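You operate a simulated robot arm through the tools that you are given. There is no shell and no other tool. Be economical: measure what you need, move in short steps, check, and stop when the job is done.

The job below is to be done with a simulated robot arm. You get a single attempt, and the scene is never put back.

JOB
Stop the running pump with the red button and make it safe.
Fine: button in first, then shut the yellow lever and turn the air knob to 0; pull the button out last. Leave the cart's other valves, levers and pump controls as they are.

It is judged by the outcome, as a careful person would: the job done as asked, and still so three seconds after it is handed in. It fails if anything else is knocked over, pushed out of place, dropped, spilled or broken.

ROBOT AND FRAMES
A 7-joint arm with a two-finger gripper, on a carriage that runs on a rail from [-629, 1163] to [503, -930] (x, y) and turns from -3.211 to 2.601 rad about z. Base frame: it is fixed where the carriage stands at the start and does not move with it; the origin is on the floor, on the carriage's upright axis, x ahead of it, y to its left, z up. Readings come in mm, rad, newtons and seconds.
Its first joint turns from -2.601 to 2.601 rad. Places, roughly: black cart lever [1900, -200, 600]; bleed valve [700, 800, 900]; blue cart lever [1600, 300, 600]; cart logger switch [1600, -600, 1000]; cart stop button [1100, -300, 500]; clamp handle [800, 200, 800]; gauge valve [900, 900, 900]; green cart lever [1800, -500, 700]; hold knob [1700, -600, 1000]; hose valve [1000, 1000, 900]; pump valve [800, 900, 900]; red cart lever [1600, 300, 300]; relief knob [1500, -700, 700]; socket valve [900, 0, 800]; test valve [1100, 1100, 900]; vent valve [1000, -100, 800]. Payload 2.45 kg.
Tool frame: the origin (TCP) lies between the finger pads and is the grasp point; the fingertips stand 26 mm ahead of it; z points along the fingers, y is the line along which they close. Largest opening 96 mm; the body of the gripper starts 69 mm behind the TCP.
Orientation is told as [roll, pitch, yaw] about the base's x, y, z axes, in that order, counted from this pose: with the fingers straight down and closing along the base's y, the tool's x points along the base's -x, its y along +y and its z along -z.

CONTROLS
- The arm moves only by the tool drive_tool. Its argument "moves" is one flat list of numbers, 7 for each row, row after row: the shift along the base's x, y, z in mm, then the turn, a rotation vector about the base's x, y, z in rad, then the gripper command, from -1 (shut) to 1 (fully open), values between in proportion. In form: [x, y, z, rx, ry, rz, grip, x, y, z, rx, ry, rz, grip, ...]. A call has 1 to 12 rows; each row is the pose to reach, as a shift and turn from the pose commanded when the call began. Each row takes 0.2 s and may step no farther than 50 mm and 0.15 rad from the row before; otherwise, or with a gripper value out of range, the whole call is refused. A pose out of reach is approached as far as the arm can. The call stops where the force on the tool passes 50 N (or 10 N more than at its start, if that is more) or the arm is blocked; 0.2 s more then pass. The fingers move at their own pace and stop on an object; they squeeze with about 24 N. The grip force told is the motor's: it shows also when the fingers shut on nothing. Time passes only in rows, and 0.2 s behind the last, so rows that repeat a pose let the fingers close. It gives the time, the measured TCP pose, the force on the tool (base axes), the opening and the grip force at its end, in the units of the frame above (readings bear some noise), with the torque about the TCP (base axes, N m) and any sound that the robot's microphone picked up.
- Cameras (640 x 400 px; columns grow to the right, rows downward): "scene" is now at [32.2, 191, 1489.4]; the picture's right is [0.18, -0.98, 0.00], its down [-0.62, -0.11, -0.78] and it looks along [0.76, 0.14, -0.63] (base axes); focal length 253 px, centre (320, 200). "wrist" rides on the gripper at [82, 3, -98] in the tool frame; the picture's right is [-0.04, 1.00, 0.00], its down [-0.73, -0.03, -0.68] and it looks along [-0.68, -0.03, 0.73] (tool axes); focal length 256 px, centre (320, 200). There is no depth. A picture from a camera that has moved, and an enlarged one, comes with that camera's place and axes in the base frame and with its lens. The place of the scene camera against the robot may be out by one fixed shift of up to 18 mm in any direction.
- snapshot(camera): a new picture of that camera. The clock stands still meanwhile.
- move_column(by): slides the trunk up (or, below 0, down) by that many mm; the arm and the scene camera ride with it, the base frame stays. It gives what a move gives, with no picture.
- base_move(legs): drives the robot by 1 to 6 legs, each [ahead, left, turn to the left] in mm, mm and rad, along the robot's own axes; the way and the turn of a leg run together, so that a leg with both is an arc; at most 1500 mm and 3.142 rad a leg. The arm and the cameras ride along, it lands a little off, and it stops where it bumps. It keeps to its track: a leg is cut to what the track allows. It gives what a move gives.
- aim_head(pan, tilt): turns the head with the scene camera to pan (to the left, within 2.705 rad either way) and tilt (down, from -0.506 to 1.204), counted from straight ahead of the robot. It gives what a move gives.
- close_up(camera, box): a new picture of the part [left, top, right, bottom] of that camera's present view, enlarged. The clock stands still meanwhile.
- close_job(): hands the job in; it is judged then, once.

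Go step by step. Nothing tells you exact positions but the pictures and the camera data: compare them with the known pose of the tool, close in by small moves and look again before you grip or let go. The budget is 120 turns and 90 pictures, counting those below and the enlarged ones. Unless the task says otherwise, let go and move clear before handing in, and close with one line.

The tools are called after "Emit:" as a command line: name --argument value ..., lists and objects as JSON in quotes. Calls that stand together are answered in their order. drive_tool: Moves the arm, as the interface text tells. Its arguments: {"type":"object","properties":{"moves":{"type":"array","items":{"type":"number"}}},"required":["moves"]} The other tools are called the same way: move_column (by) slides the trunk up or down; base_move (legs) drives the base; aim_head (pan, tilt) turns the head that bears the scene camera; snapshot (camera) takes a picture; close_up (camera, box) takes an enlarged picture of a part of a camera's view; close_job () hands the job in.

At the start:

```text
t: 0.0
position: [660.6, 3.0, 895.4]
orientation: [0.0, 0.0, 0.442]
ft_force: [-0.4, 0.1, -0.6]
moment: [-0.03, -0.03, 0.0]
width: 95.8
grasp_force: 0.0
trunk travel left (down, up): [-475.0, 235.0]
robot x, y, heading: [2.1, 0.9, 0.002]
head pan, tilt: [0.18, 0.681]
```

scene: 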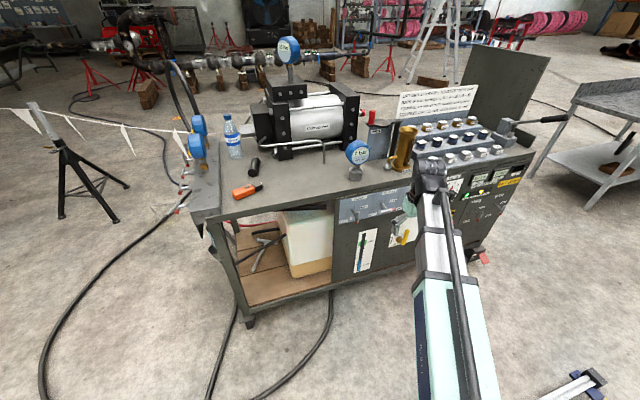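
wrist: 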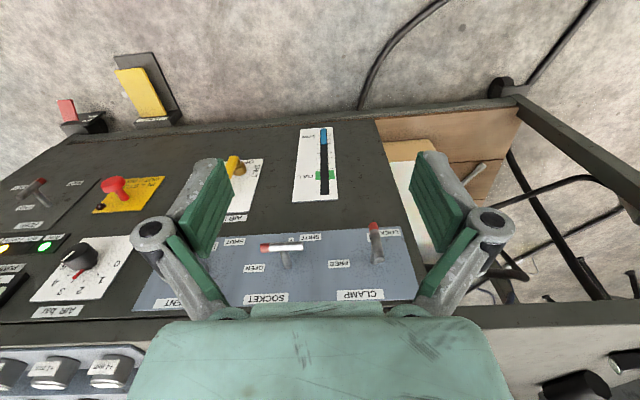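

I see the cart's front panel, with a red button on a yellow plate, an air knob, and more than one yellow part. I'll take enlarged views to identify them before I move.

Emit:
close_up --camera "wrist" --box '[0, 40, 320, 340]'

Emit:
close_up --camera "scene" --box '[320, 80, 560, 280]'

```text
1.33 times, centred on (160, 190) of wrist
camera zoom: at [583.3, -27.4, 993.5], right [-0.39, 0.92, 0.0], down [0.68, 0.29, 0.68], along [0.62, 0.27, -0.73], focal length 341 px, centre (533, 213)
```

zoom: 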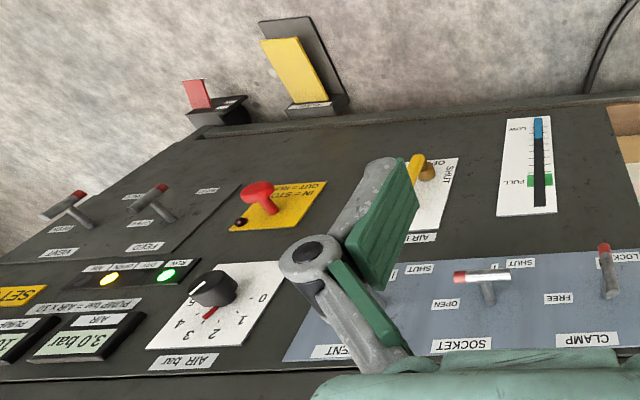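

```text
2.00 times, centred on (440, 180) of scene
camera zoom: at [32.2, 191.0, 1489.4], right [0.18, -0.98, 0.0], down [-0.62, -0.11, -0.78], along [0.76, 0.14, -0.63], focal length 506 px, centre (80, 240)
```

zoom: 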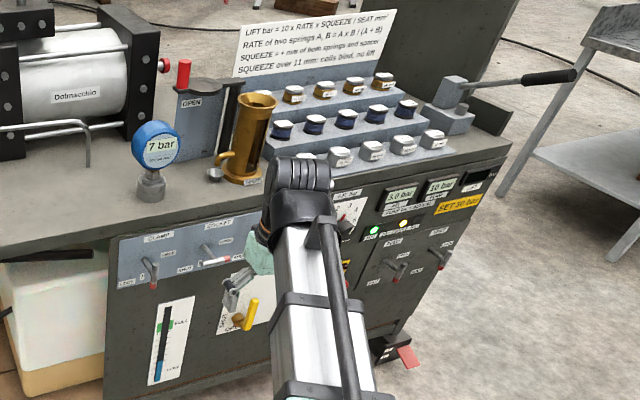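

The yellow-handled "AIR" ball valve (OPEN/SHUT), the red button ("IN = STOP, OUT = RUN") and the air knob (0–4) are all on the front panel, and the face runs roughly parallel to the rail. I'll pull the arm back, then drive along the rail to face these controls.

Emit:
drive_tool --moves '[-40, -20, 0, 0, 0, 0, 1, -80, -40, 0, 0, 0, 0, 1, -120, -60, 0, 0, 0, 0, 1]'

Emit:
base_move --legs '[[236, -437, 0]]'

Emit:
base_move --legs '[[0, 0, 0.45]]'

Emit:
snapshot --camera "scene"

Emit:
snapshot --camera "wrist"

```text
t: 0.8
position: [540.5, -56.6, 893.9]
orientation: [0.0, 0.0, 0.444]
ft_force: [0.5, 0.6, 1.0]
moment: [-0.01, 0.03, 0.03]
width: 96.0
grasp_force: 0.1
trunk travel left (down, up): [-475.0, 235.0]
robot x, y, heading: [3.3, 1.5, 0.001]
head pan, tilt: [0.18, 0.681]
```

```text
t: 3.7
position: [774.9, -492.7, 893.1]
orientation: [-0.001, 0.001, 0.439]
ft_force: [-0.4, -0.2, 0.2]
moment: [0.02, 0.02, -0.04]
width: 95.9
grasp_force: 0.2
trunk travel left (down, up): [-475.0, 235.0]
robot x, y, heading: [237.5, -432.5, -0.004]
head pan, tilt: [0.18, 0.681]
```

```text
t: 5.4
position: [747.1, -252.4, 894.2]
orientation: [0.002, 0.001, 0.888]
ft_force: [0.7, 0.3, 0.0]
moment: [0.01, 0.0, -0.01]
width: 96.1
grasp_force: 0.1
trunk travel left (down, up): [-475.0, 235.0]
robot x, y, heading: [233.7, -436.6, 0.443]
head pan, tilt: [0.18, 0.681]
```

```text
85 pictures are left
camera scene: at [183.6, -244.6, 1489.4], right [0.59, -0.81, 0.0], down [-0.51, -0.37, -0.78], along [0.63, 0.45, -0.63], focal length 253 px, centre (320, 200)
```

scene: 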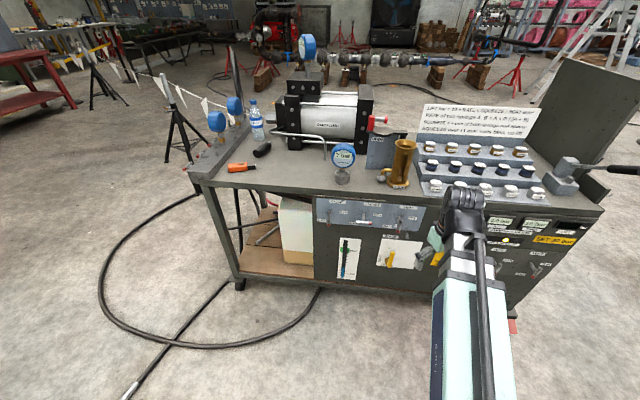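

```text
84 pictures are left
camera wrist: at [690.9, -311.7, 992.8], right [-0.75, 0.66, 0.0], down [0.49, 0.55, 0.68], along [0.45, 0.51, -0.73], focal length 256 px, centre (320, 200)
```

wrist: 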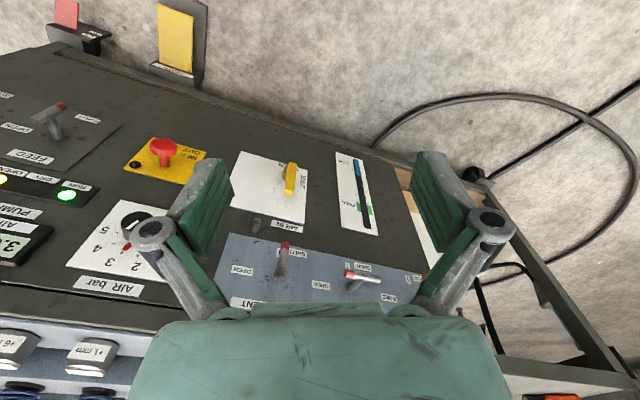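

From two wrist views I place the button at about [1105, -316, 542], the knob at [1103, -269, 731] and the yellow lever at [991, -78, 500]. The face's inward direction is about [0.90, 0.43]. I'll centre on them, lower the trunk, square the tool and pitch it to horizontal.

Emit:
base_move --legs '[[7, -140, 0]]'

Emit:
move_column --by -250

Emit:
drive_tool --moves '[0, 0, 0, 0, 0, -0.15, 1, 0, 0, 0, 0, 0, -0.3, 1, 0, 0, 0, 0, 0, -0.443, 1]'

Emit:
drive_tool --moves '[0, 0, 0, 0.0602, -0.1264, 0, 1, 0, 0, 0, 0.1204, -0.2528, 0, 1, 0, 0, 0, 0.1806, -0.3792, 0, 1, 0, 0, 0, 0.2408, -0.5056, 0, 1, 0, 0, 0, 0.301, -0.632, 0, 1, 0, 0, 0, 0.3612, -0.7584, 0, 1, 0, 0, 0, 0.4214, -0.8848, 0, 1, 0, 0, 0, 0.4816, -1.0112, 0, 1, 0, 0, 0, 0.5418, -1.1376, 0, 1, 0, 0, 0, 0.602, -1.264, 0, 1, 0, 0, 0, 0.6622, -1.3904, 0, 1, 0, 0, 0, 0.675, -1.418, 0, 1]'

Emit:
snapshot --camera "wrist"

Emit:
snapshot --camera "scene"

```text
t: 6.8
position: [812.1, -373.9, 893.4]
orientation: [-0.001, 0.0, 0.89]
ft_force: [0.0, 0.3, -0.7]
moment: [0.03, -0.02, 0.01]
width: 95.7
grasp_force: 0.0
trunk travel left (down, up): [-475.0, 235.0]
robot x, y, heading: [299.1, -553.8, 0.448]
head pan, tilt: [0.18, 0.681]
```

```text
t: 9.3
position: [812.9, -372.9, 644.0]
orientation: [0.0, 0.0, 0.889]
ft_force: [-0.1, -0.8, 0.8]
moment: [0.02, -0.03, 0.0]
width: 96.0
grasp_force: 0.0
trunk travel left (down, up): [-225.0, 485.0]
robot x, y, heading: [302.4, -556.6, 0.444]
head pan, tilt: [0.18, 0.681]
```

```text
t: 10.1
position: [812.0, -374.7, 644.0]
orientation: [0.0, 0.0, 0.444]
ft_force: [-0.2, 0.7, 0.0]
moment: [0.01, 0.01, -0.01]
width: 96.1
grasp_force: 0.1
trunk travel left (down, up): [-225.0, 485.0]
robot x, y, heading: [301.8, -553.8, 0.445]
head pan, tilt: [0.18, 0.681]
```

```text
t: 12.7
position: [975.8, -350.2, 575.0]
orientation: [-1.258, -1.519, 1.721]
ft_force: [1.7, -2.9, 3.1]
moment: [-0.01, 0.26, 0.21]
width: 96.0
grasp_force: 0.1
out of reach, approached as far as the arm can: row 2, 3, 4, 5, 6, 7, 8, 9, 10, 11, 12
trunk travel left (down, up): [-225.0, 485.0]
robot x, y, heading: [298.4, -560.4, 0.445]
head pan, tilt: [0.18, 0.681]
```

```text
83 pictures are left
camera wrist: at [886.5, -392.0, 495.1], right [-0.45, 0.89, -0.01], down [-0.6, -0.29, 0.74], along [0.66, 0.34, 0.67], focal length 256 px, centre (320, 200)
```

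wrist: 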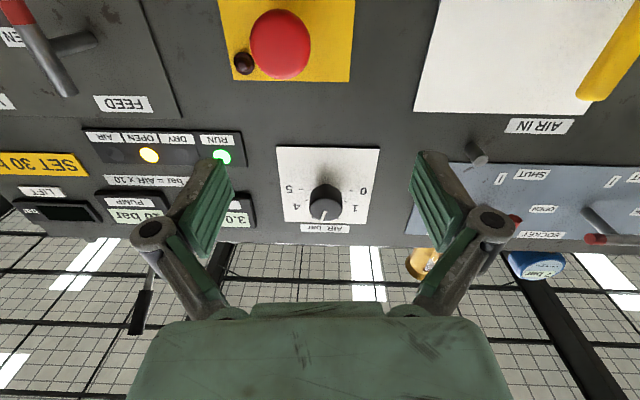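

```text
82 pictures are left
camera scene: at [249.3, -366.3, 1239.4], right [0.59, -0.81, 0.0], down [-0.51, -0.37, -0.78], along [0.63, 0.45, -0.63], focal length 253 px, centre (320, 200)
```

scene: 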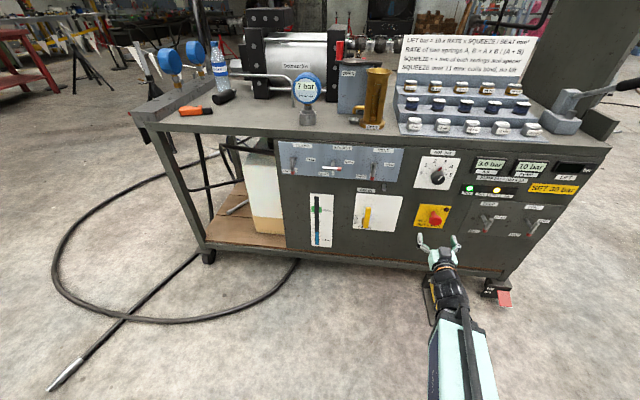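

The arm settled safely about 130 mm short of the face with the tool nearly horizontal. The run and open lights are on. I'll check with a small step where the commanded pose now is.

Emit:
drive_tool --moves '[9, 4, 0, 0, 0, 0, 1]'

```text
t: 13.1
position: [988.7, -346.6, 577.3]
orientation: [-1.727, -1.571, 2.17]
ft_force: [0.3, -0.4, 0.1]
moment: [0.0, -0.03, -0.02]
width: 96.0
grasp_force: 0.1
trunk travel left (down, up): [-225.0, 485.0]
robot x, y, heading: [301.1, -558.6, 0.445]
head pan, tilt: [0.18, 0.681]
```

The tool is now exactly horizontal and square to the face, and commands are relative to this pose. Now a picture to fix the button's position.

Emit:
snapshot --camera "wrist"

Emit:
close_up --camera "scene" --box '[340, 140, 580, 290]'

```text
81 pictures are left
camera wrist: at [897.9, -384.9, 495.5], right [-0.43, 0.9, 0.04], down [-0.6, -0.32, 0.73], along [0.67, 0.29, 0.68], focal length 256 px, centre (320, 200)
```

wrist: 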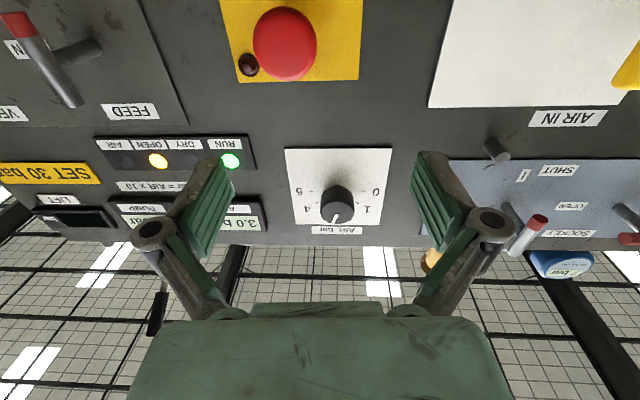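

```text
2.67 times, centred on (460, 215) of scene
camera zoom: at [249.4, -366.3, 1239.4], right [0.59, -0.81, 0.0], down [-0.51, -0.37, -0.78], along [0.63, 0.45, -0.63], focal length 675 px, centre (-53, 160)
```

zoom: 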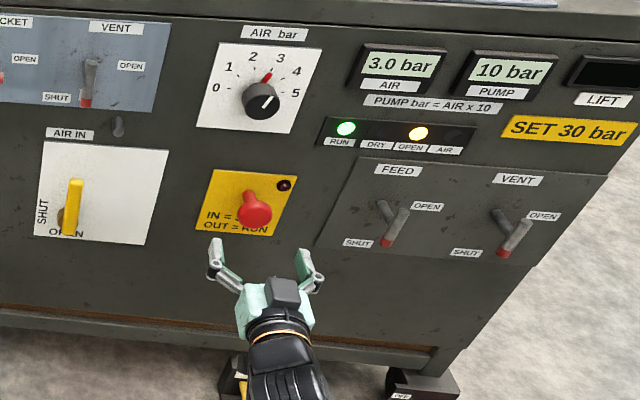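

The button head is about 22 mm to the right of the tool axis and 37 mm below it, and the knob reads about 3. I'll close the fingers, line up, approach partway and check.

Emit:
drive_tool --moves '[5, -10, -18, 0, 0, 0, -1, 9.4, -20, -37, 0, 0, 0, -1, 36.4, -7.1, -37, 0, 0, 0, -1, 63.5, 5.7, -37, 0, 0, 0, -1]'

Emit:
snapshot --camera "wrist"

Emit:
close_up --camera "scene" --box '[340, 140, 580, 290]'

```text
t: 14.1
position: [1057.0, -339.9, 537.8]
orientation: [-1.444, -1.569, 1.89]
ft_force: [-0.4, -0.9, -0.9]
moment: [-0.01, -0.03, 0.02]
width: 0.0
grasp_force: 24.0
trunk travel left (down, up): [-225.0, 485.0]
robot x, y, heading: [299.3, -554.3, 0.441]
head pan, tilt: [0.18, 0.681]
```

```text
79 pictures are left
camera wrist: at [966.1, -376.7, 457.4], right [-0.43, 0.9, 0.04], down [-0.6, -0.32, 0.73], along [0.67, 0.29, 0.68], focal length 256 px, centre (320, 200)
```

wrist: 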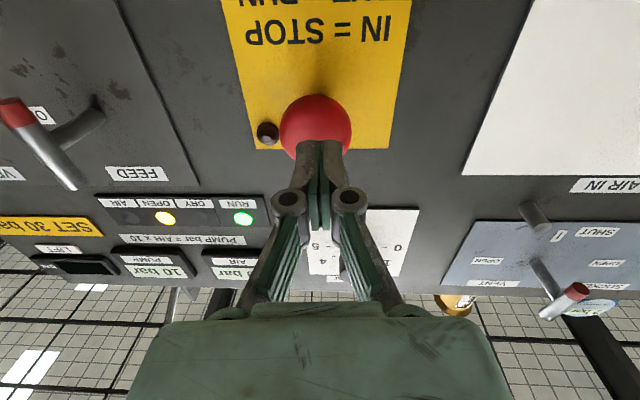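

```text
2.67 times, centred on (460, 215) of scene
camera zoom: at [249.3, -366.3, 1239.4], right [0.59, -0.81, 0.0], down [-0.51, -0.37, -0.78], along [0.63, 0.45, -0.63], focal length 675 px, centre (-53, 160)
```

zoom: 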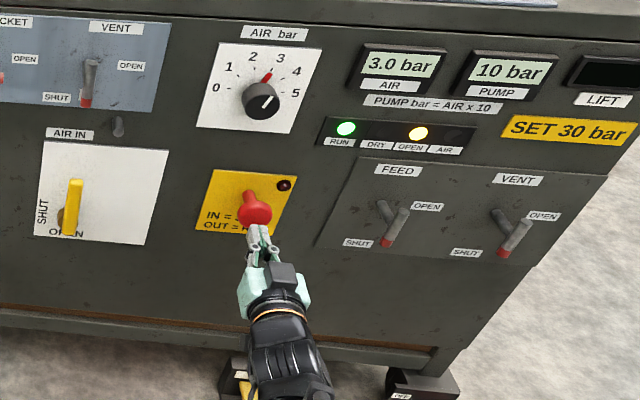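

The closed fingertips are aligned with the red head. Now I'll push in straight, in small steps.

Emit:
drive_tool --moves '[4.5, 2.1, 0, 0, 0, 0, -1, 9, 4.3, 0, 0, 0, 0, -1, 13.6, 6.4, 0, 0, 0, 0, -1, 18, 8.6, 0, 0, 0, 0, -1, 22.6, 10.7, 0, 0, 0, 0, -1, 27, 12.8, 0, 0, 0, 0, -1, 31.6, 15, 0, 0, 0, 0, -1, 36, 17.1, 0, 0, 0, 0, -1, 40.6, 19.3, 0, 0, 0, 0, -1]'

Emit:
snapshot --camera "wrist"

Emit:
close_up --camera "scene" --box '[340, 140, 580, 290]'

```text
t: 16.1
position: [1091.7, -323.8, 537.3]
orientation: [-0.518, -1.568, 0.955]
ft_force: [-21.1, -9.8, -1.2]
moment: [0.02, -0.05, 0.09]
width: 5.9
grasp_force: 28.7
trunk travel left (down, up): [-225.0, 485.0]
robot x, y, heading: [299.6, -556.7, 0.446]
head pan, tilt: [0.18, 0.681]
stopped in row 9: the force on the tool passed its limit at 58 N (the readings are from after the stop); the commanded pose is now the measured one
```

```text
77 pictures are left
camera wrist: at [1000.0, -361.2, 456.8], right [-0.43, 0.9, 0.04], down [-0.6, -0.31, 0.74], along [0.68, 0.29, 0.68], focal length 256 px, centre (320, 200)
```

wrist: 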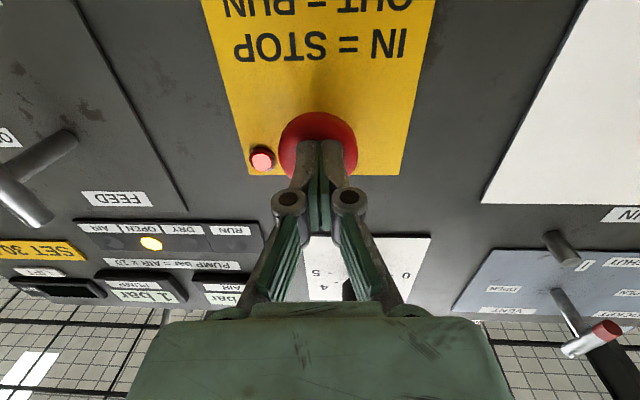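

```text
2.67 times, centred on (460, 215) of scene
camera zoom: at [248.8, -366.5, 1239.4], right [0.58, -0.81, 0.0], down [-0.51, -0.37, -0.78], along [0.63, 0.45, -0.63], focal length 675 px, centre (-53, 160)
```

zoom: 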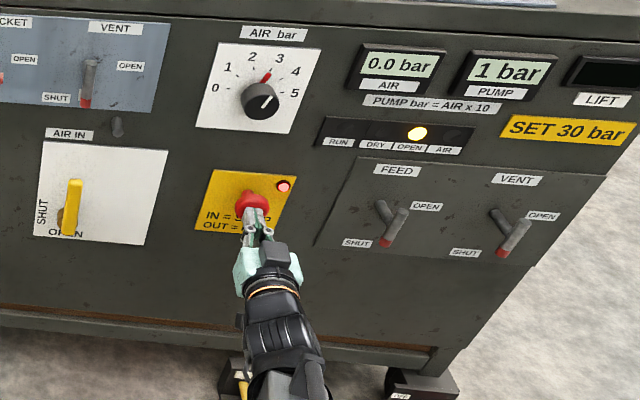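

The button is in: the RUN lamp is off, the red lamp is lit and the air reads 0.0. I'll back off straight, traverse to in front of the yellow lever and look.

Emit:
drive_tool --moves '[-40, -19, 0, 0, 0, 0, -1, -82, -39, 0, 0, 0, 0, -1, -101, 1, 0, 0, 0, 0, 0, -119, 40, 0, 0, 0, 0, 0, -138, 80, 0, 0, 0, 0, 0, -157, 120, 0, 0, 0, 0, 0, -176, 160, 0, 0, 0, 0, 0]'

Emit:
snapshot --camera "wrist"

Emit:
close_up --camera "scene" --box '[320, 140, 560, 290]'

```text
t: 17.7
position: [967.2, -271.5, 534.2]
orientation: [-0.143, -1.563, 0.614]
ft_force: [-0.2, 0.1, 0.5]
moment: [0.0, -0.04, 0.02]
width: 48.1
grasp_force: 0.1
out of reach, approached as far as the arm can: row 5, 6, 7
trunk travel left (down, up): [-225.0, 485.0]
robot x, y, heading: [303.0, -553.6, 0.446]
head pan, tilt: [0.18, 0.681]
```

```text
75 pictures are left
camera wrist: at [876.5, -311.6, 455.2], right [-0.45, 0.89, 0.04], down [-0.59, -0.33, 0.74], along [0.67, 0.31, 0.67], focal length 256 px, centre (320, 200)
```

wrist: 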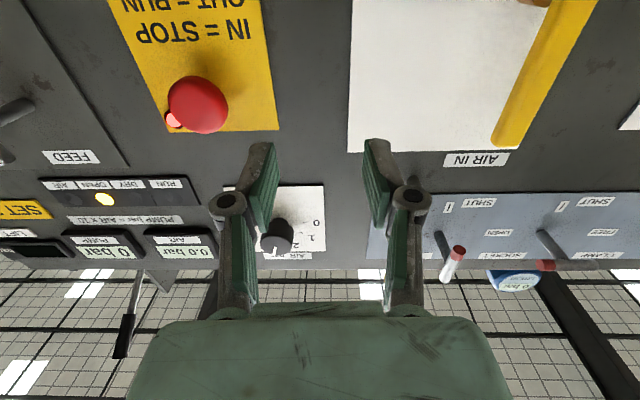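

```text
2.67 times, centred on (440, 215) of scene
camera zoom: at [249.6, -366.1, 1239.4], right [0.58, -0.81, 0.0], down [-0.51, -0.37, -0.78], along [0.63, 0.45, -0.63], focal length 675 px, centre (0, 160)
```

zoom: 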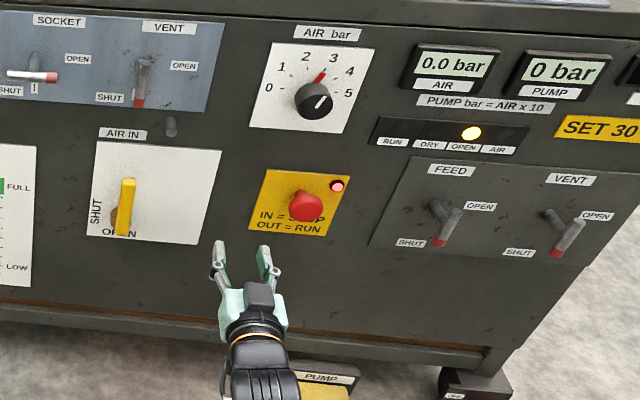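

The button stays in. The lever's handle extends up from its brass pivot, with SHUT on the left and OPEN at the bottom. I'll shift the base left, lower the trunk to see the valve properly and re-look.

Emit:
base_move --legs '[[-8, 150, 0]]'

Emit:
move_column --by -70

Emit:
snapshot --camera "wrist"

Emit:
close_up --camera "scene" --box '[340, 120, 500, 220]'

```text
t: 19.1
position: [896.8, -138.3, 535.4]
orientation: [-0.13, -1.562, 0.603]
ft_force: [-0.9, -0.5, -0.3]
moment: [0.0, -0.01, 0.02]
width: 47.9
grasp_force: 0.0
trunk travel left (down, up): [-225.0, 485.0]
robot x, y, heading: [234.5, -431.8, 0.448]
head pan, tilt: [0.18, 0.681]
```

```text
t: 20.2
position: [897.1, -139.1, 466.2]
orientation: [-0.133, -1.563, 0.605]
ft_force: [-0.3, -0.2, 0.0]
moment: [-0.02, -0.03, 0.0]
width: 48.0
grasp_force: 0.3
trunk travel left (down, up): [-155.0, 555.0]
robot x, y, heading: [229.3, -424.1, 0.448]
head pan, tilt: [0.18, 0.681]
```

```text
73 pictures are left
camera wrist: at [805.4, -180.0, 385.2], right [-0.45, 0.89, 0.04], down [-0.59, -0.33, 0.74], along [0.67, 0.31, 0.67], focal length 256 px, centre (320, 200)
```

wrist: 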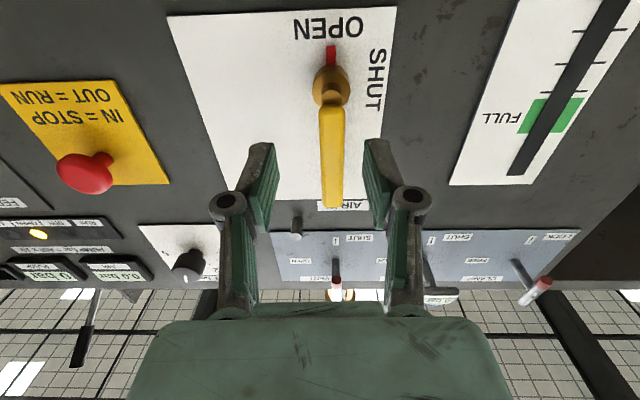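

```text
4.00 times, centred on (420, 170) of scene
camera zoom: at [178.6, -235.7, 1169.4], right [0.59, -0.81, 0.0], down [-0.51, -0.37, -0.78], along [0.63, 0.46, -0.63], focal length 1012 px, centre (-80, 320)
```

zoom: 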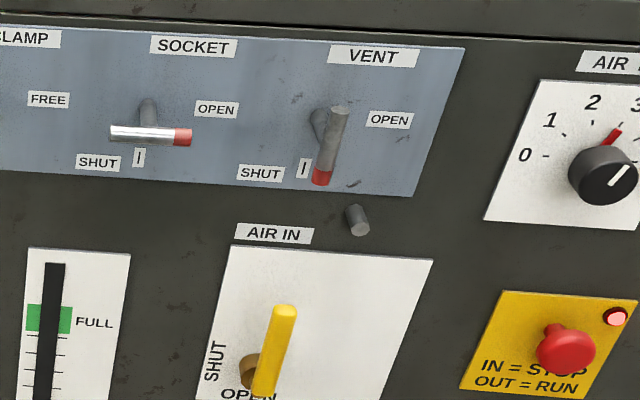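

The red index at the pivot points down to OPEN and the handle points up, so shutting means a quarter turn clockwise, which swings the handle to the right. I take the pivot to be about z 466 and the handle tip about z 577. I'll put the closed fingers just left of the handle's upper part.

Emit:
drive_tool --moves '[0, 22, 40, 0, 0, 0, -1, -10, 48, 80, 0, 0, 0, -1, 20.1, 62.7, 80, 0, 0, 0, -1, 60.7, 82, 80, 0, 0, 0, -1]'

Emit:
snapshot --camera "wrist"

Emit:
close_up --camera "scene" --box '[340, 120, 500, 220]'

```text
t: 21.2
position: [947.6, -80.2, 545.7]
orientation: [-0.089, -1.554, 0.573]
ft_force: [-14.3, -8.3, 2.8]
moment: [0.06, -0.21, -0.17]
width: 0.1
grasp_force: 24.0
out of reach, approached as far as the arm can: row 2, 3, 4
trunk travel left (down, up): [-155.0, 555.0]
robot x, y, heading: [233.1, -422.4, 0.446]
head pan, tilt: [0.18, 0.681]
stopped in row 4: the force on the tool passed its limit at 111 N (the readings are from after the stop); the commanded pose is now the measured one
```

```text
71 pictures are left
camera wrist: at [856.2, -122.6, 465.3], right [-0.46, 0.89, 0.04], down [-0.58, -0.34, 0.74], along [0.67, 0.32, 0.67], focal length 256 px, centre (320, 200)
```

wrist: 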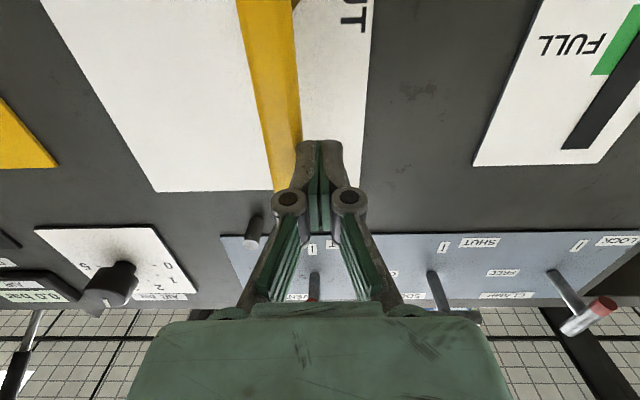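

```text
4.00 times, centred on (420, 170) of scene
camera zoom: at [177.9, -236.1, 1169.5], right [0.59, -0.81, 0.0], down [-0.51, -0.37, -0.78], along [0.63, 0.46, -0.63], focal length 1012 px, centre (-80, 320)
```

zoom: 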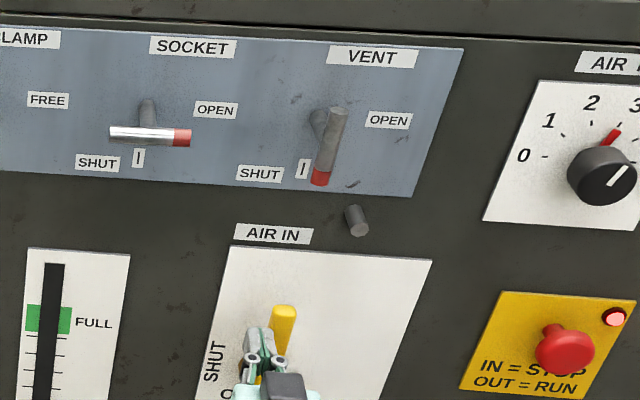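

The fingertips met the front of the handle because the arm could not follow its too-close waypoints. The handle is still upright. I'll back off a little, go further left and come in beside it.

Emit:
drive_tool --moves '[-9, -4.3, 0, 0, 0, 0, -1, -18, -8.6, 0, 0, 0, 0, -1, -26.6, 9.5, 0, 0, 0, 0, -1]'

Emit:
drive_tool --moves '[13.5, 6.4, 0, 0, 0, 0, -1, 27, 12.9, 0, 0, 0, 0, -1, 40.6, 19.3, 0, 0, 0, 0, -1]'

Emit:
snapshot --camera "wrist"

Emit:
close_up --camera "scene" --box '[340, 120, 500, 220]'

```text
t: 22.0
position: [924.2, -74.9, 533.6]
orientation: [0.061, -1.505, 0.464]
ft_force: [0.9, -0.6, -0.5]
moment: [0.01, 0.01, 0.0]
width: 0.0
grasp_force: 24.1
out of reach, approached as far as the arm can: row 3
trunk travel left (down, up): [-155.0, 555.0]
robot x, y, heading: [227.0, -426.1, 0.443]
head pan, tilt: [0.18, 0.681]
```

```text
t: 22.8
position: [968.8, -57.4, 543.1]
orientation: [-0.033, -1.55, 0.528]
ft_force: [-0.4, 0.0, 0.7]
moment: [0.0, 0.01, -0.01]
width: 0.0
grasp_force: 24.2
out of reach, approached as far as the arm can: row 1, 2, 3
trunk travel left (down, up): [-155.0, 555.0]
robot x, y, heading: [232.9, -427.4, 0.445]
head pan, tilt: [0.18, 0.681]
```

```text
69 pictures are left
camera wrist: at [876.6, -101.9, 464.9], right [-0.47, 0.88, 0.04], down [-0.57, -0.34, 0.75], along [0.67, 0.33, 0.66], focal length 256 px, centre (320, 200)
```

wrist: 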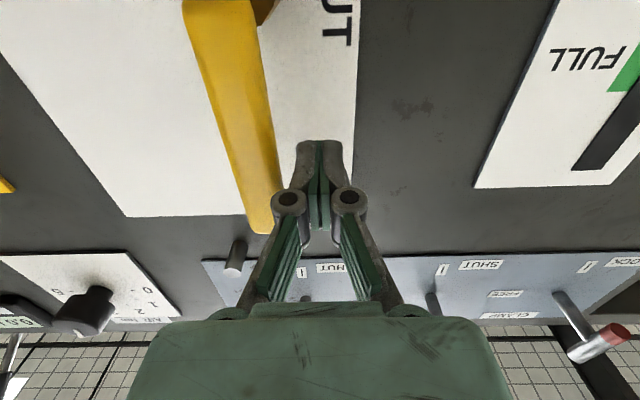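

```text
4.00 times, centred on (420, 170) of scene
camera zoom: at [178.6, -235.7, 1169.4], right [0.59, -0.81, 0.0], down [-0.51, -0.37, -0.78], along [0.63, 0.46, -0.63], focal length 1012 px, centre (-80, 320)
```

zoom: 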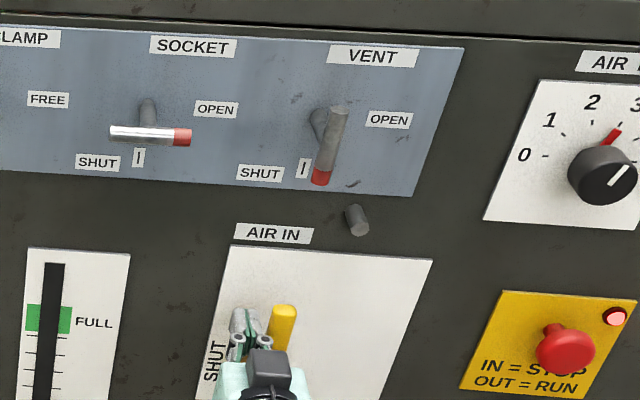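

The fingertip is now beside the handle's left side with enough depth. I'll push it right along the arc and check midway.

Emit:
drive_tool --moves '[3.4, -7.2, 3, 0, 0, 0, -1, 12.4, -26.2, 5, 0, 0, 0, -1, 21.9, -46.1, 2, 0, 0, 0, -1, 30, -63.2, -6, 0, 0, 0, -1]'

Emit:
snapshot --camera "wrist"

Emit:
close_up --camera "scene" --box '[340, 120, 500, 220]'

```text
t: 23.8
position: [996.0, -121.6, 537.7]
orientation: [-0.052, -1.554, 0.533]
ft_force: [0.2, 0.2, 0.1]
moment: [0.04, -0.04, 0.01]
width: 0.1
grasp_force: 24.3
trunk travel left (down, up): [-155.0, 555.0]
robot x, y, heading: [230.7, -425.2, 0.443]
head pan, tilt: [0.18, 0.681]
```

```text
67 pictures are left
camera wrist: at [905.1, -163.2, 458.3], right [-0.46, 0.88, 0.04], down [-0.58, -0.34, 0.75], along [0.67, 0.32, 0.67], focal length 256 px, centre (320, 200)
```

wrist: 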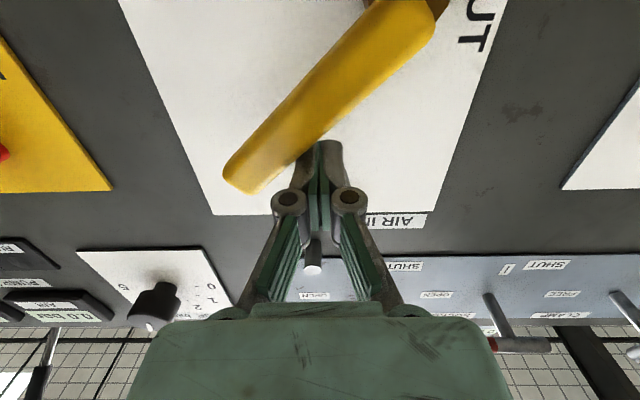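

```text
4.00 times, centred on (420, 170) of scene
camera zoom: at [178.6, -235.7, 1169.4], right [0.59, -0.81, 0.0], down [-0.51, -0.37, -0.78], along [0.63, 0.46, -0.63], focal length 1012 px, centre (-80, 320)
```

zoom: 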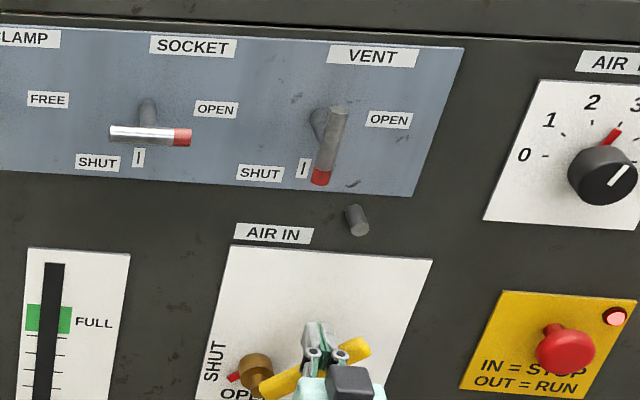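

The handle is about halfway and the red index is moving toward SHUT. I'll continue the arc down to the horizontal.

Emit:
drive_tool --moves '[7.3, -15.4, -14, 0, 0, 0, -1, 12.9, -27.1, -31, 0, 0, 0, -1, 15.5, -32.5, -42, 0, 0, 0, -1, 16.3, -34.3, -51, 0, 0, 0, -1]'

Emit:
snapshot --camera "wrist"

Emit:
close_up --camera "scene" --box '[340, 120, 500, 220]'

```text
t: 24.8
position: [1010.9, -153.9, 488.1]
orientation: [-0.048, -1.556, 0.533]
ft_force: [1.8, 1.1, 6.5]
moment: [0.13, -0.09, -0.01]
width: 5.8
grasp_force: 28.5
trunk travel left (down, up): [-155.0, 555.0]
robot x, y, heading: [233.0, -422.6, 0.44]
head pan, tilt: [0.18, 0.681]
```

```text
65 pictures are left
camera wrist: at [920.4, -196.5, 408.5], right [-0.46, 0.88, 0.04], down [-0.58, -0.34, 0.74], along [0.67, 0.32, 0.67], focal length 256 px, centre (320, 200)
```

wrist: 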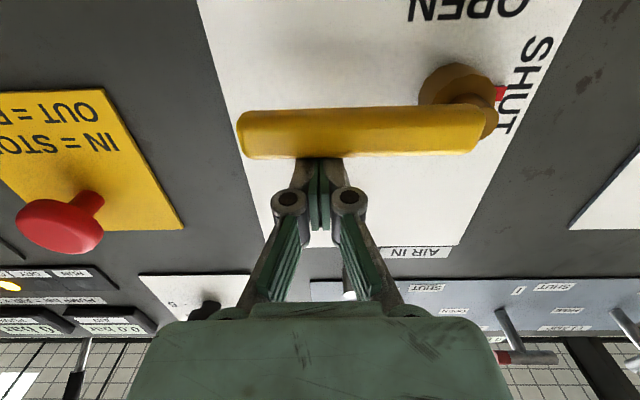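

```text
4.00 times, centred on (420, 170) of scene
camera zoom: at [178.2, -235.9, 1169.5], right [0.59, -0.81, 0.0], down [-0.51, -0.37, -0.78], along [0.63, 0.46, -0.63], focal length 1012 px, centre (-80, 320)
```

zoom: 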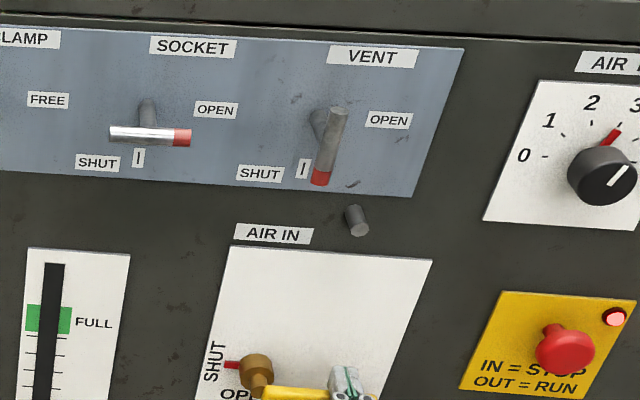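

The handle is horizontal and the index points at SHUT. I'll press a few millimetres more to confirm it's on its stop.

Emit:
drive_tool --moves '[0, 0, -3, 0, 0, 0, -1, 0, 0, -6, 0, 0, 0, -1]'

Emit:
close_up --camera "wrist" --box '[220, 0, 620, 250]'

Emit:
close_up --camera "scene" --box '[380, 120, 620, 270]'

```text
t: 25.4
position: [1011.2, -155.7, 486.9]
orientation: [0.125, -1.565, 0.362]
ft_force: [3.0, -0.9, 39.4]
moment: [0.48, -0.56, -0.29]
width: 6.0
grasp_force: 28.2
trunk travel left (down, up): [-155.0, 555.0]
robot x, y, heading: [230.0, -426.0, 0.446]
head pan, tilt: [0.18, 0.681]
```

```text
1.60 times, centred on (420, 125) of wrist
camera zoom: at [921.2, -196.6, 406.7], right [-0.47, 0.88, 0.04], down [-0.58, -0.34, 0.74], along [0.67, 0.32, 0.67], focal length 410 px, centre (160, 320)
```

zoom: 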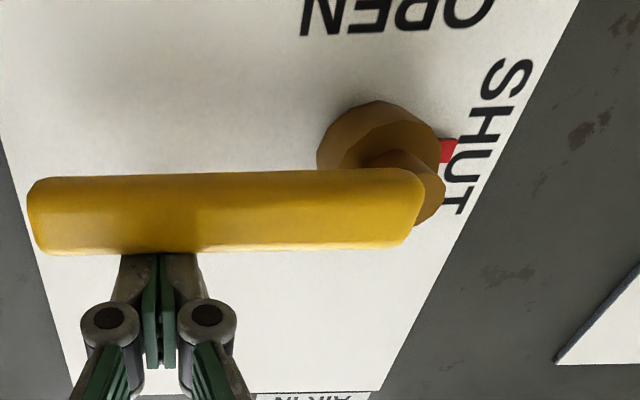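

```text
2.67 times, centred on (500, 195) of scene
camera zoom: at [175.8, -236.8, 1170.1], right [0.59, -0.81, 0.0], down [-0.51, -0.37, -0.78], along [0.63, 0.46, -0.63], focal length 675 px, centre (-160, 213)
```

zoom: 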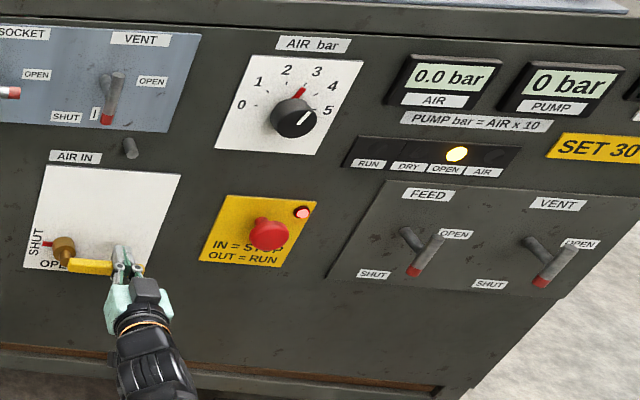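

It is firmly on its stop (39 N), so the lever is shut. I'll lift off, back away, then drive right and up to the air knob.

Emit:
drive_tool --moves '[0, 0, 14, 0, 0, 0, -1, -18, -8.6, 14, 0, 0, 0, -1, -45, -21.4, 14, 0, 0, 0, -1]'

Emit:
base_move --legs '[[8, -160, 0]]'

Emit:
move_column --by 230

Emit:
snapshot --camera "wrist"

Emit:
snapshot --camera "scene"

```text
t: 26.2
position: [967.3, -175.2, 495.3]
orientation: [-0.038, -1.552, 0.522]
ft_force: [0.4, 0.0, 0.0]
moment: [-0.03, 0.01, 0.0]
width: 0.2
grasp_force: 28.3
trunk travel left (down, up): [-155.0, 555.0]
robot x, y, heading: [229.0, -428.4, 0.439]
head pan, tilt: [0.18, 0.681]
```

```text
t: 27.6
position: [1044.6, -314.4, 495.6]
orientation: [-0.041, -1.554, 0.525]
ft_force: [0.0, 0.7, 0.2]
moment: [-0.02, -0.02, 0.0]
width: 0.0
grasp_force: 28.4
trunk travel left (down, up): [-155.0, 555.0]
robot x, y, heading: [305.0, -565.0, 0.445]
head pan, tilt: [0.18, 0.681]
```

```text
t: 30.0
position: [1044.3, -315.6, 725.4]
orientation: [-0.039, -1.553, 0.523]
ft_force: [0.5, -0.4, -0.1]
moment: [-0.05, -0.01, 0.0]
width: 0.1
grasp_force: 28.8
trunk travel left (down, up): [-385.0, 325.0]
robot x, y, heading: [302.2, -564.5, 0.45]
head pan, tilt: [0.18, 0.681]
```

```text
61 pictures are left
camera wrist: at [952.3, -356.7, 646.6], right [-0.46, 0.88, 0.04], down [-0.58, -0.34, 0.75], along [0.67, 0.32, 0.67], focal length 256 px, centre (320, 200)
```

wrist: 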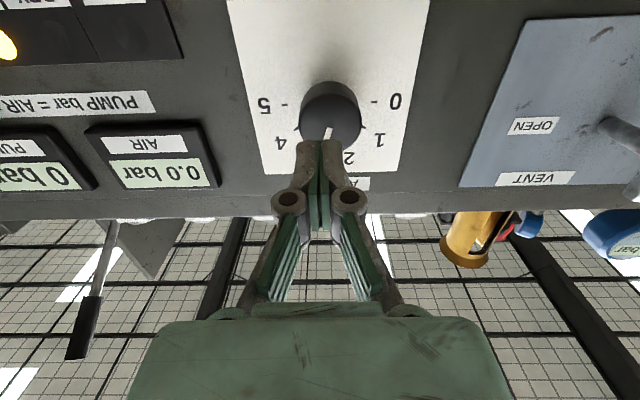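

```text
60 pictures are left
camera scene: at [254.1, -375.3, 1399.3], right [0.59, -0.81, 0.0], down [-0.51, -0.37, -0.78], along [0.63, 0.46, -0.63], focal length 253 px, centre (320, 200)
```

scene: 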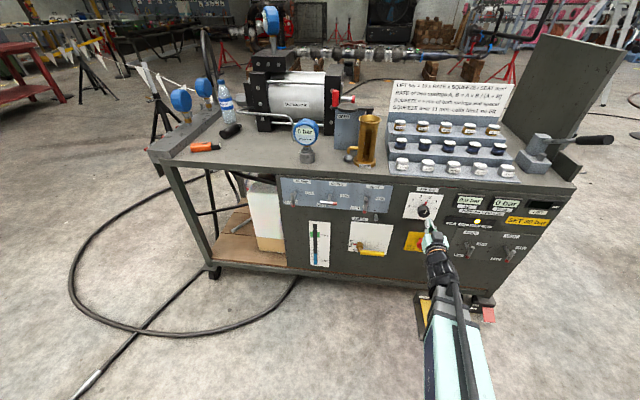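

The tool is nearly in front of the knob, which I put at about along-face 720, z 720 and 41 mm across. I'll square up, open the fingers and test the roll range in free air, turning clockwise first.

Emit:
drive_tool --moves '[-5.6, 11.7, -4, 0, 0, -0.04, 0.6, -5.6, 11.7, -4, 0, 0, -0.04, 0.6]'

Emit:
drive_tool --moves '[0, 0, 0, 0.1265, 0.06, 0, 0.6, 0, 0, 0, 0.253, 0.12, 0, 0.6, 0, 0, 0, 0.3795, 0.18, 0, 0.6, 0, 0, 0, 0.506, 0.24, 0, 0.6, 0, 0, 0, 0.6325, 0.3, 0, 0.6, 0, 0, 0, 0.759, 0.36, 0, 0.6, 0, 0, 0, 0.8855, 0.42, 0, 0.6]'

Emit:
snapshot --camera "wrist"

```text
t: 30.6
position: [1037.3, -303.1, 721.6]
orientation: [-0.044, -1.551, 0.49]
ft_force: [-0.1, -0.5, -0.5]
moment: [0.03, 0.01, -0.01]
width: 76.5
grasp_force: 0.1
trunk travel left (down, up): [-385.0, 325.0]
robot x, y, heading: [305.8, -565.8, 0.446]
head pan, tilt: [0.18, 0.681]
```

```text
t: 32.2
position: [1038.5, -302.7, 721.8]
orientation: [1.561, -0.586, -1.109]
ft_force: [0.5, 0.3, 0.3]
moment: [-0.01, 0.03, -0.01]
width: 76.8
grasp_force: 0.0
trunk travel left (down, up): [-385.0, 325.0]
robot x, y, heading: [311.9, -563.8, 0.45]
head pan, tilt: [0.18, 0.681]
```

```text
59 pictures are left
camera wrist: at [917.5, -282.0, 680.6], right [-0.22, 0.47, 0.85], down [-0.33, -0.86, 0.39], along [0.92, -0.19, 0.35], focal length 256 px, centre (320, 200)
```

wrist: 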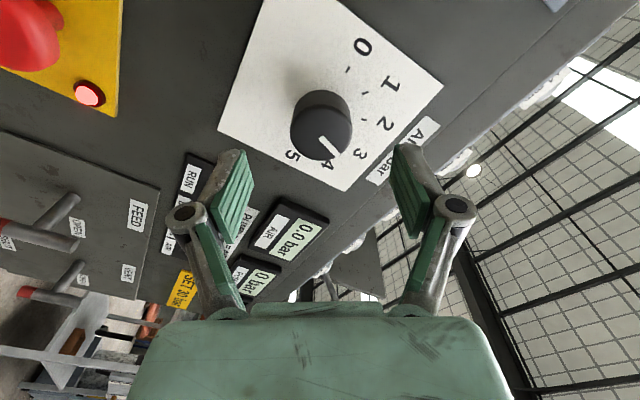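

The clockwise roll works. The knob centre looks about 5 mm above the tool axis, so I'll adjust, approach and look again.

Emit:
drive_tool --moves '[11.7, 4.5, 5, 0, 0, 0, 0.6, 23, 9.8, 5, 0, 0, 0, 0.6]'

Emit:
snapshot --camera "wrist"

Emit:
close_up --camera "scene" --box '[360, 160, 520, 260]'

```text
t: 32.8
position: [1061.9, -292.3, 725.7]
orientation: [1.559, -0.591, -1.107]
ft_force: [-0.7, -0.3, 0.8]
moment: [-0.01, 0.03, -0.01]
width: 76.7
grasp_force: 0.0
trunk travel left (down, up): [-385.0, 325.0]
robot x, y, heading: [306.4, -565.8, 0.449]
head pan, tilt: [0.18, 0.681]
```

```text
58 pictures are left
camera wrist: at [940.4, -271.8, 685.1], right [-0.22, 0.47, 0.85], down [-0.33, -0.86, 0.39], along [0.92, -0.19, 0.35], focal length 256 px, centre (320, 200)
```

wrist: 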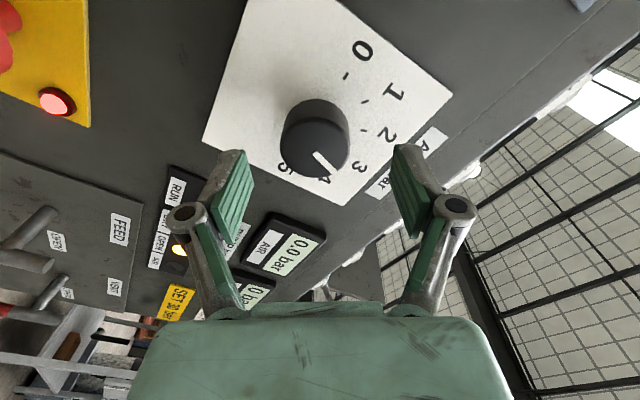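

```text
4.00 times, centred on (440, 210) of scene
camera zoom: at [254.0, -375.4, 1399.4], right [0.59, -0.81, 0.0], down [-0.51, -0.37, -0.78], along [0.63, 0.46, -0.63], focal length 1012 px, centre (-160, 160)
```

zoom: 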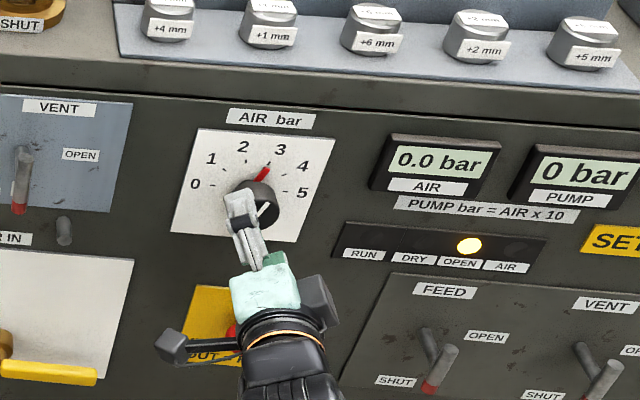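

The knob is centred on the tool axis, with its front about 36 mm ahead of the TCP. I'll go in 26 mm and close on it.

Emit:
drive_tool --moves '[11.7, 5.6, 0, 0, 0, 0, 0.6, 23.5, 11.1, 0, 0, 0, 0, 0.6]'

Emit:
snapshot --camera "wrist"

```text
t: 33.4
position: [1085.2, -283.0, 726.3]
orientation: [1.562, -0.592, -1.107]
ft_force: [0.4, -0.9, 0.1]
moment: [0.02, 0.06, 0.0]
width: 76.8
grasp_force: 0.0
trunk travel left (down, up): [-385.0, 325.0]
robot x, y, heading: [303.1, -563.4, 0.445]
head pan, tilt: [0.18, 0.681]
```

```text
56 pictures are left
camera wrist: at [964.3, -261.8, 685.6], right [-0.22, 0.47, 0.85], down [-0.33, -0.86, 0.39], along [0.92, -0.19, 0.35], focal length 256 px, centre (320, 200)
```

wrist: 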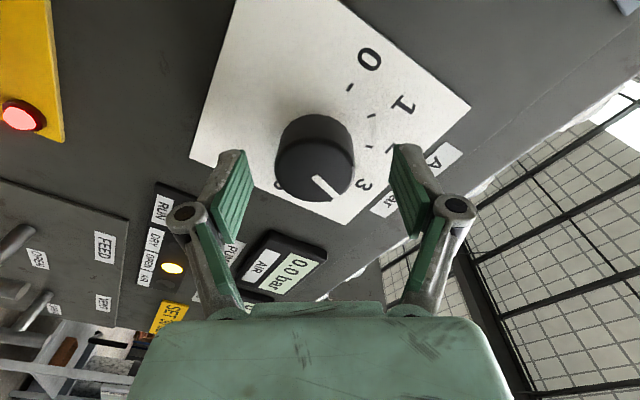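

The knob sits about 3 mm toward the left finger. I'll correct that, go 5 mm deeper and close.

Emit:
drive_tool --moves '[5.2, 0.7, -2.5, 0, 0, 0, 0.6, 5.2, 0.7, -2.5, 0, 0, 0, 0, 5.2, 0.7, -2.5, 0, 0, 0, -1, 5.2, 0.7, -2.5, 0, 0, 0, -1]'

Emit:
snapshot --camera "wrist"

```text
t: 34.4
position: [1088.9, -282.3, 726.7]
orientation: [1.559, -0.591, -1.107]
ft_force: [-1.6, 0.2, 1.0]
moment: [0.16, -0.3, 0.33]
width: 43.1
grasp_force: 45.1
trunk travel left (down, up): [-385.0, 325.0]
robot x, y, heading: [303.9, -563.5, 0.45]
head pan, tilt: [0.18, 0.681]
```

```text
55 pictures are left
camera wrist: at [969.4, -260.8, 683.2], right [-0.23, 0.47, 0.85], down [-0.33, -0.86, 0.39], along [0.92, -0.19, 0.35], focal length 256 px, centre (320, 200)
```

wrist: 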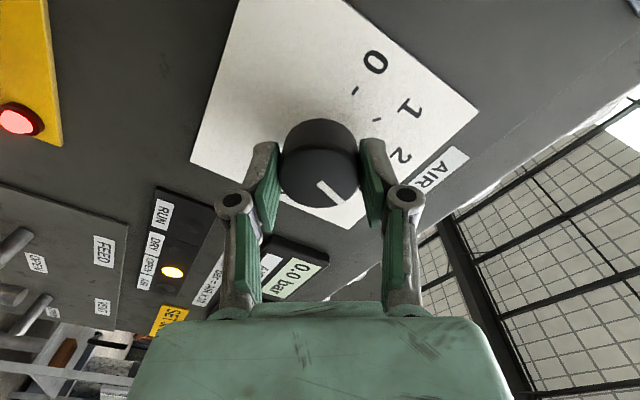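

The grip on the knob is firm (43 mm) with little side load. I'll turn it counterclockwise by about 1 rad and look.

Emit:
drive_tool --moves '[0, 0, 0, -0.1305, -0.063, 0, -1, 0, 0, 0, -0.261, -0.126, 0, -1, 0, 0, 0, -0.3915, -0.189, 0, -1, 0, 0, 0, -0.522, -0.252, 0, -1, 0, 0, 0, -0.6525, -0.315, 0, -1, 0, 0, 0, -0.783, -0.378, 0, -1, 0, 0, 0, -0.9135, -0.441, 0, -1]'

Emit:
snapshot --camera "wrist"

Emit:
close_up --camera "scene" --box '[360, 160, 520, 260]'

```text
t: 36.0
position: [1090.5, -280.9, 724.0]
orientation: [-1.256, -1.532, 1.703]
ft_force: [4.1, 0.8, 0.1]
moment: [0.21, -0.44, 0.78]
width: 43.0
grasp_force: 45.1
trunk travel left (down, up): [-385.0, 325.0]
robot x, y, heading: [304.5, -561.7, 0.449]
head pan, tilt: [0.18, 0.681]
```

```text
54 pictures are left
camera wrist: at [999.1, -322.6, 644.4], right [-0.43, 0.9, 0.0], down [-0.6, -0.29, 0.74], along [0.67, 0.32, 0.67], focal length 256 px, centre (320, 200)
```

wrist: 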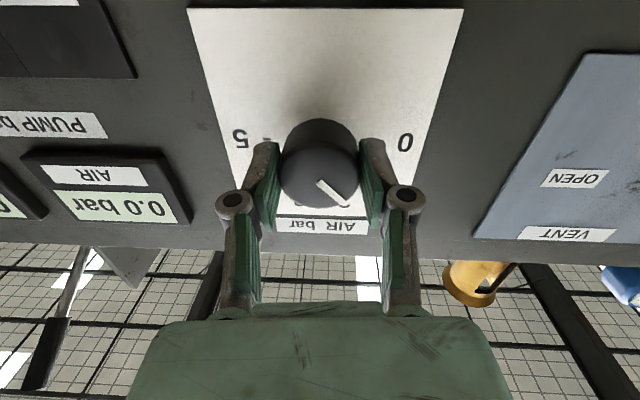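

```text
4.00 times, centred on (440, 210) of scene
camera zoom: at [254.3, -375.3, 1399.4], right [0.59, -0.81, 0.0], down [-0.51, -0.37, -0.78], along [0.63, 0.46, -0.63], focal length 1012 px, centre (-160, 160)
```

zoom: 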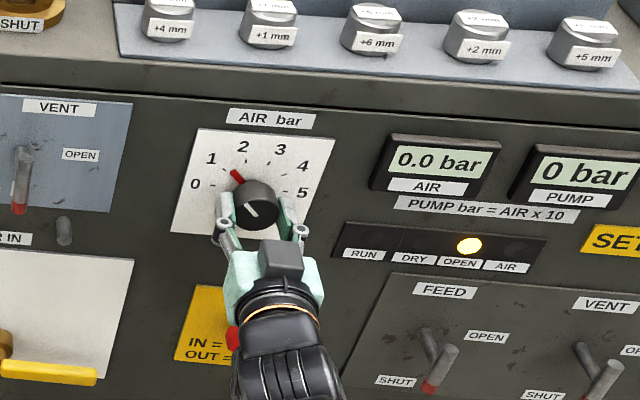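

The red pointer is now near 1.4, so about 0.87 rad remains. I'll continue counterclockwise.

Emit:
drive_tool --moves '[0, 0, 0, -0.1305, -0.063, 0, -1, 0, 0, 0, -0.261, -0.126, 0, -1, 0, 0, 0, -0.3915, -0.189, 0, -1, 0, 0, 0, -0.522, -0.252, 0, -1, 0, 0, 0, -0.6525, -0.315, 0, -1, 0, 0, 0, -0.76, -0.367, 0, -1]'

Emit:
snapshot --camera "wrist"

Emit:
close_up --camera "scene" --box '[380, 180, 460, 230]'

```text
t: 36.9
position: [1090.0, -283.0, 724.4]
orientation: [-1.51, -1.062, 1.977]
ft_force: [1.5, 5.2, -14.2]
moment: [0.19, -0.42, 0.96]
width: 42.3
grasp_force: 44.6
out of reach, approached as far as the arm can: row 3, 4
trunk travel left (down, up): [-385.0, 325.0]
robot x, y, heading: [304.6, -564.5, 0.45]
head pan, tilt: [0.18, 0.681]
stopped in row 4: the force on the tool passed its limit at 65 N (the readings are from after the stop); the commanded pose is now the measured one
```

```text
52 pictures are left
camera wrist: at [1015.6, -358.0, 655.2], right [-0.41, 0.79, -0.45], down [-0.74, 0.0, 0.68], along [0.54, 0.61, 0.59], focal length 256 px, centre (320, 200)
```

wrist: 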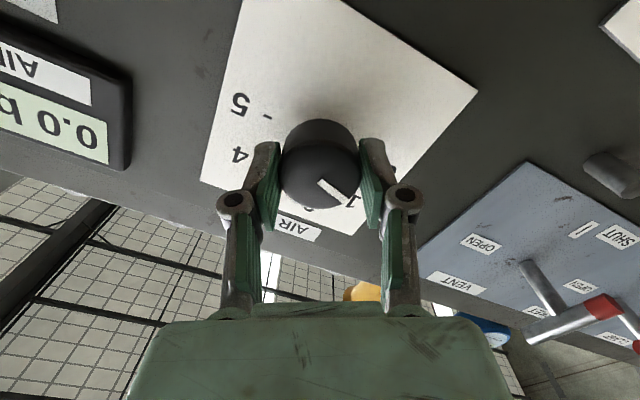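

```text
8.00 times, centred on (420, 205) of scene
camera zoom: at [254.5, -374.0, 1399.1], right [0.59, -0.81, 0.0], down [-0.51, -0.37, -0.78], along [0.63, 0.46, -0.63], focal length 2024 px, centre (-480, 160)
```

zoom: 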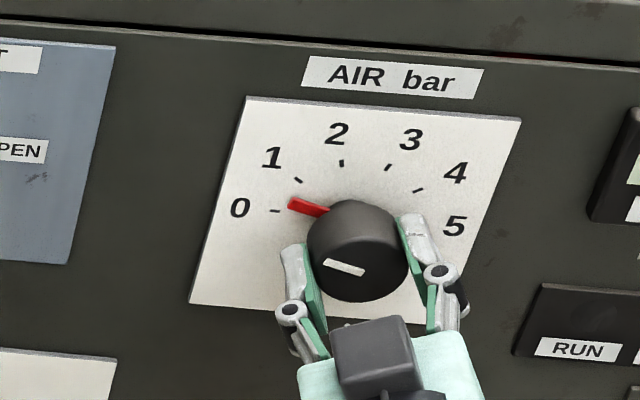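

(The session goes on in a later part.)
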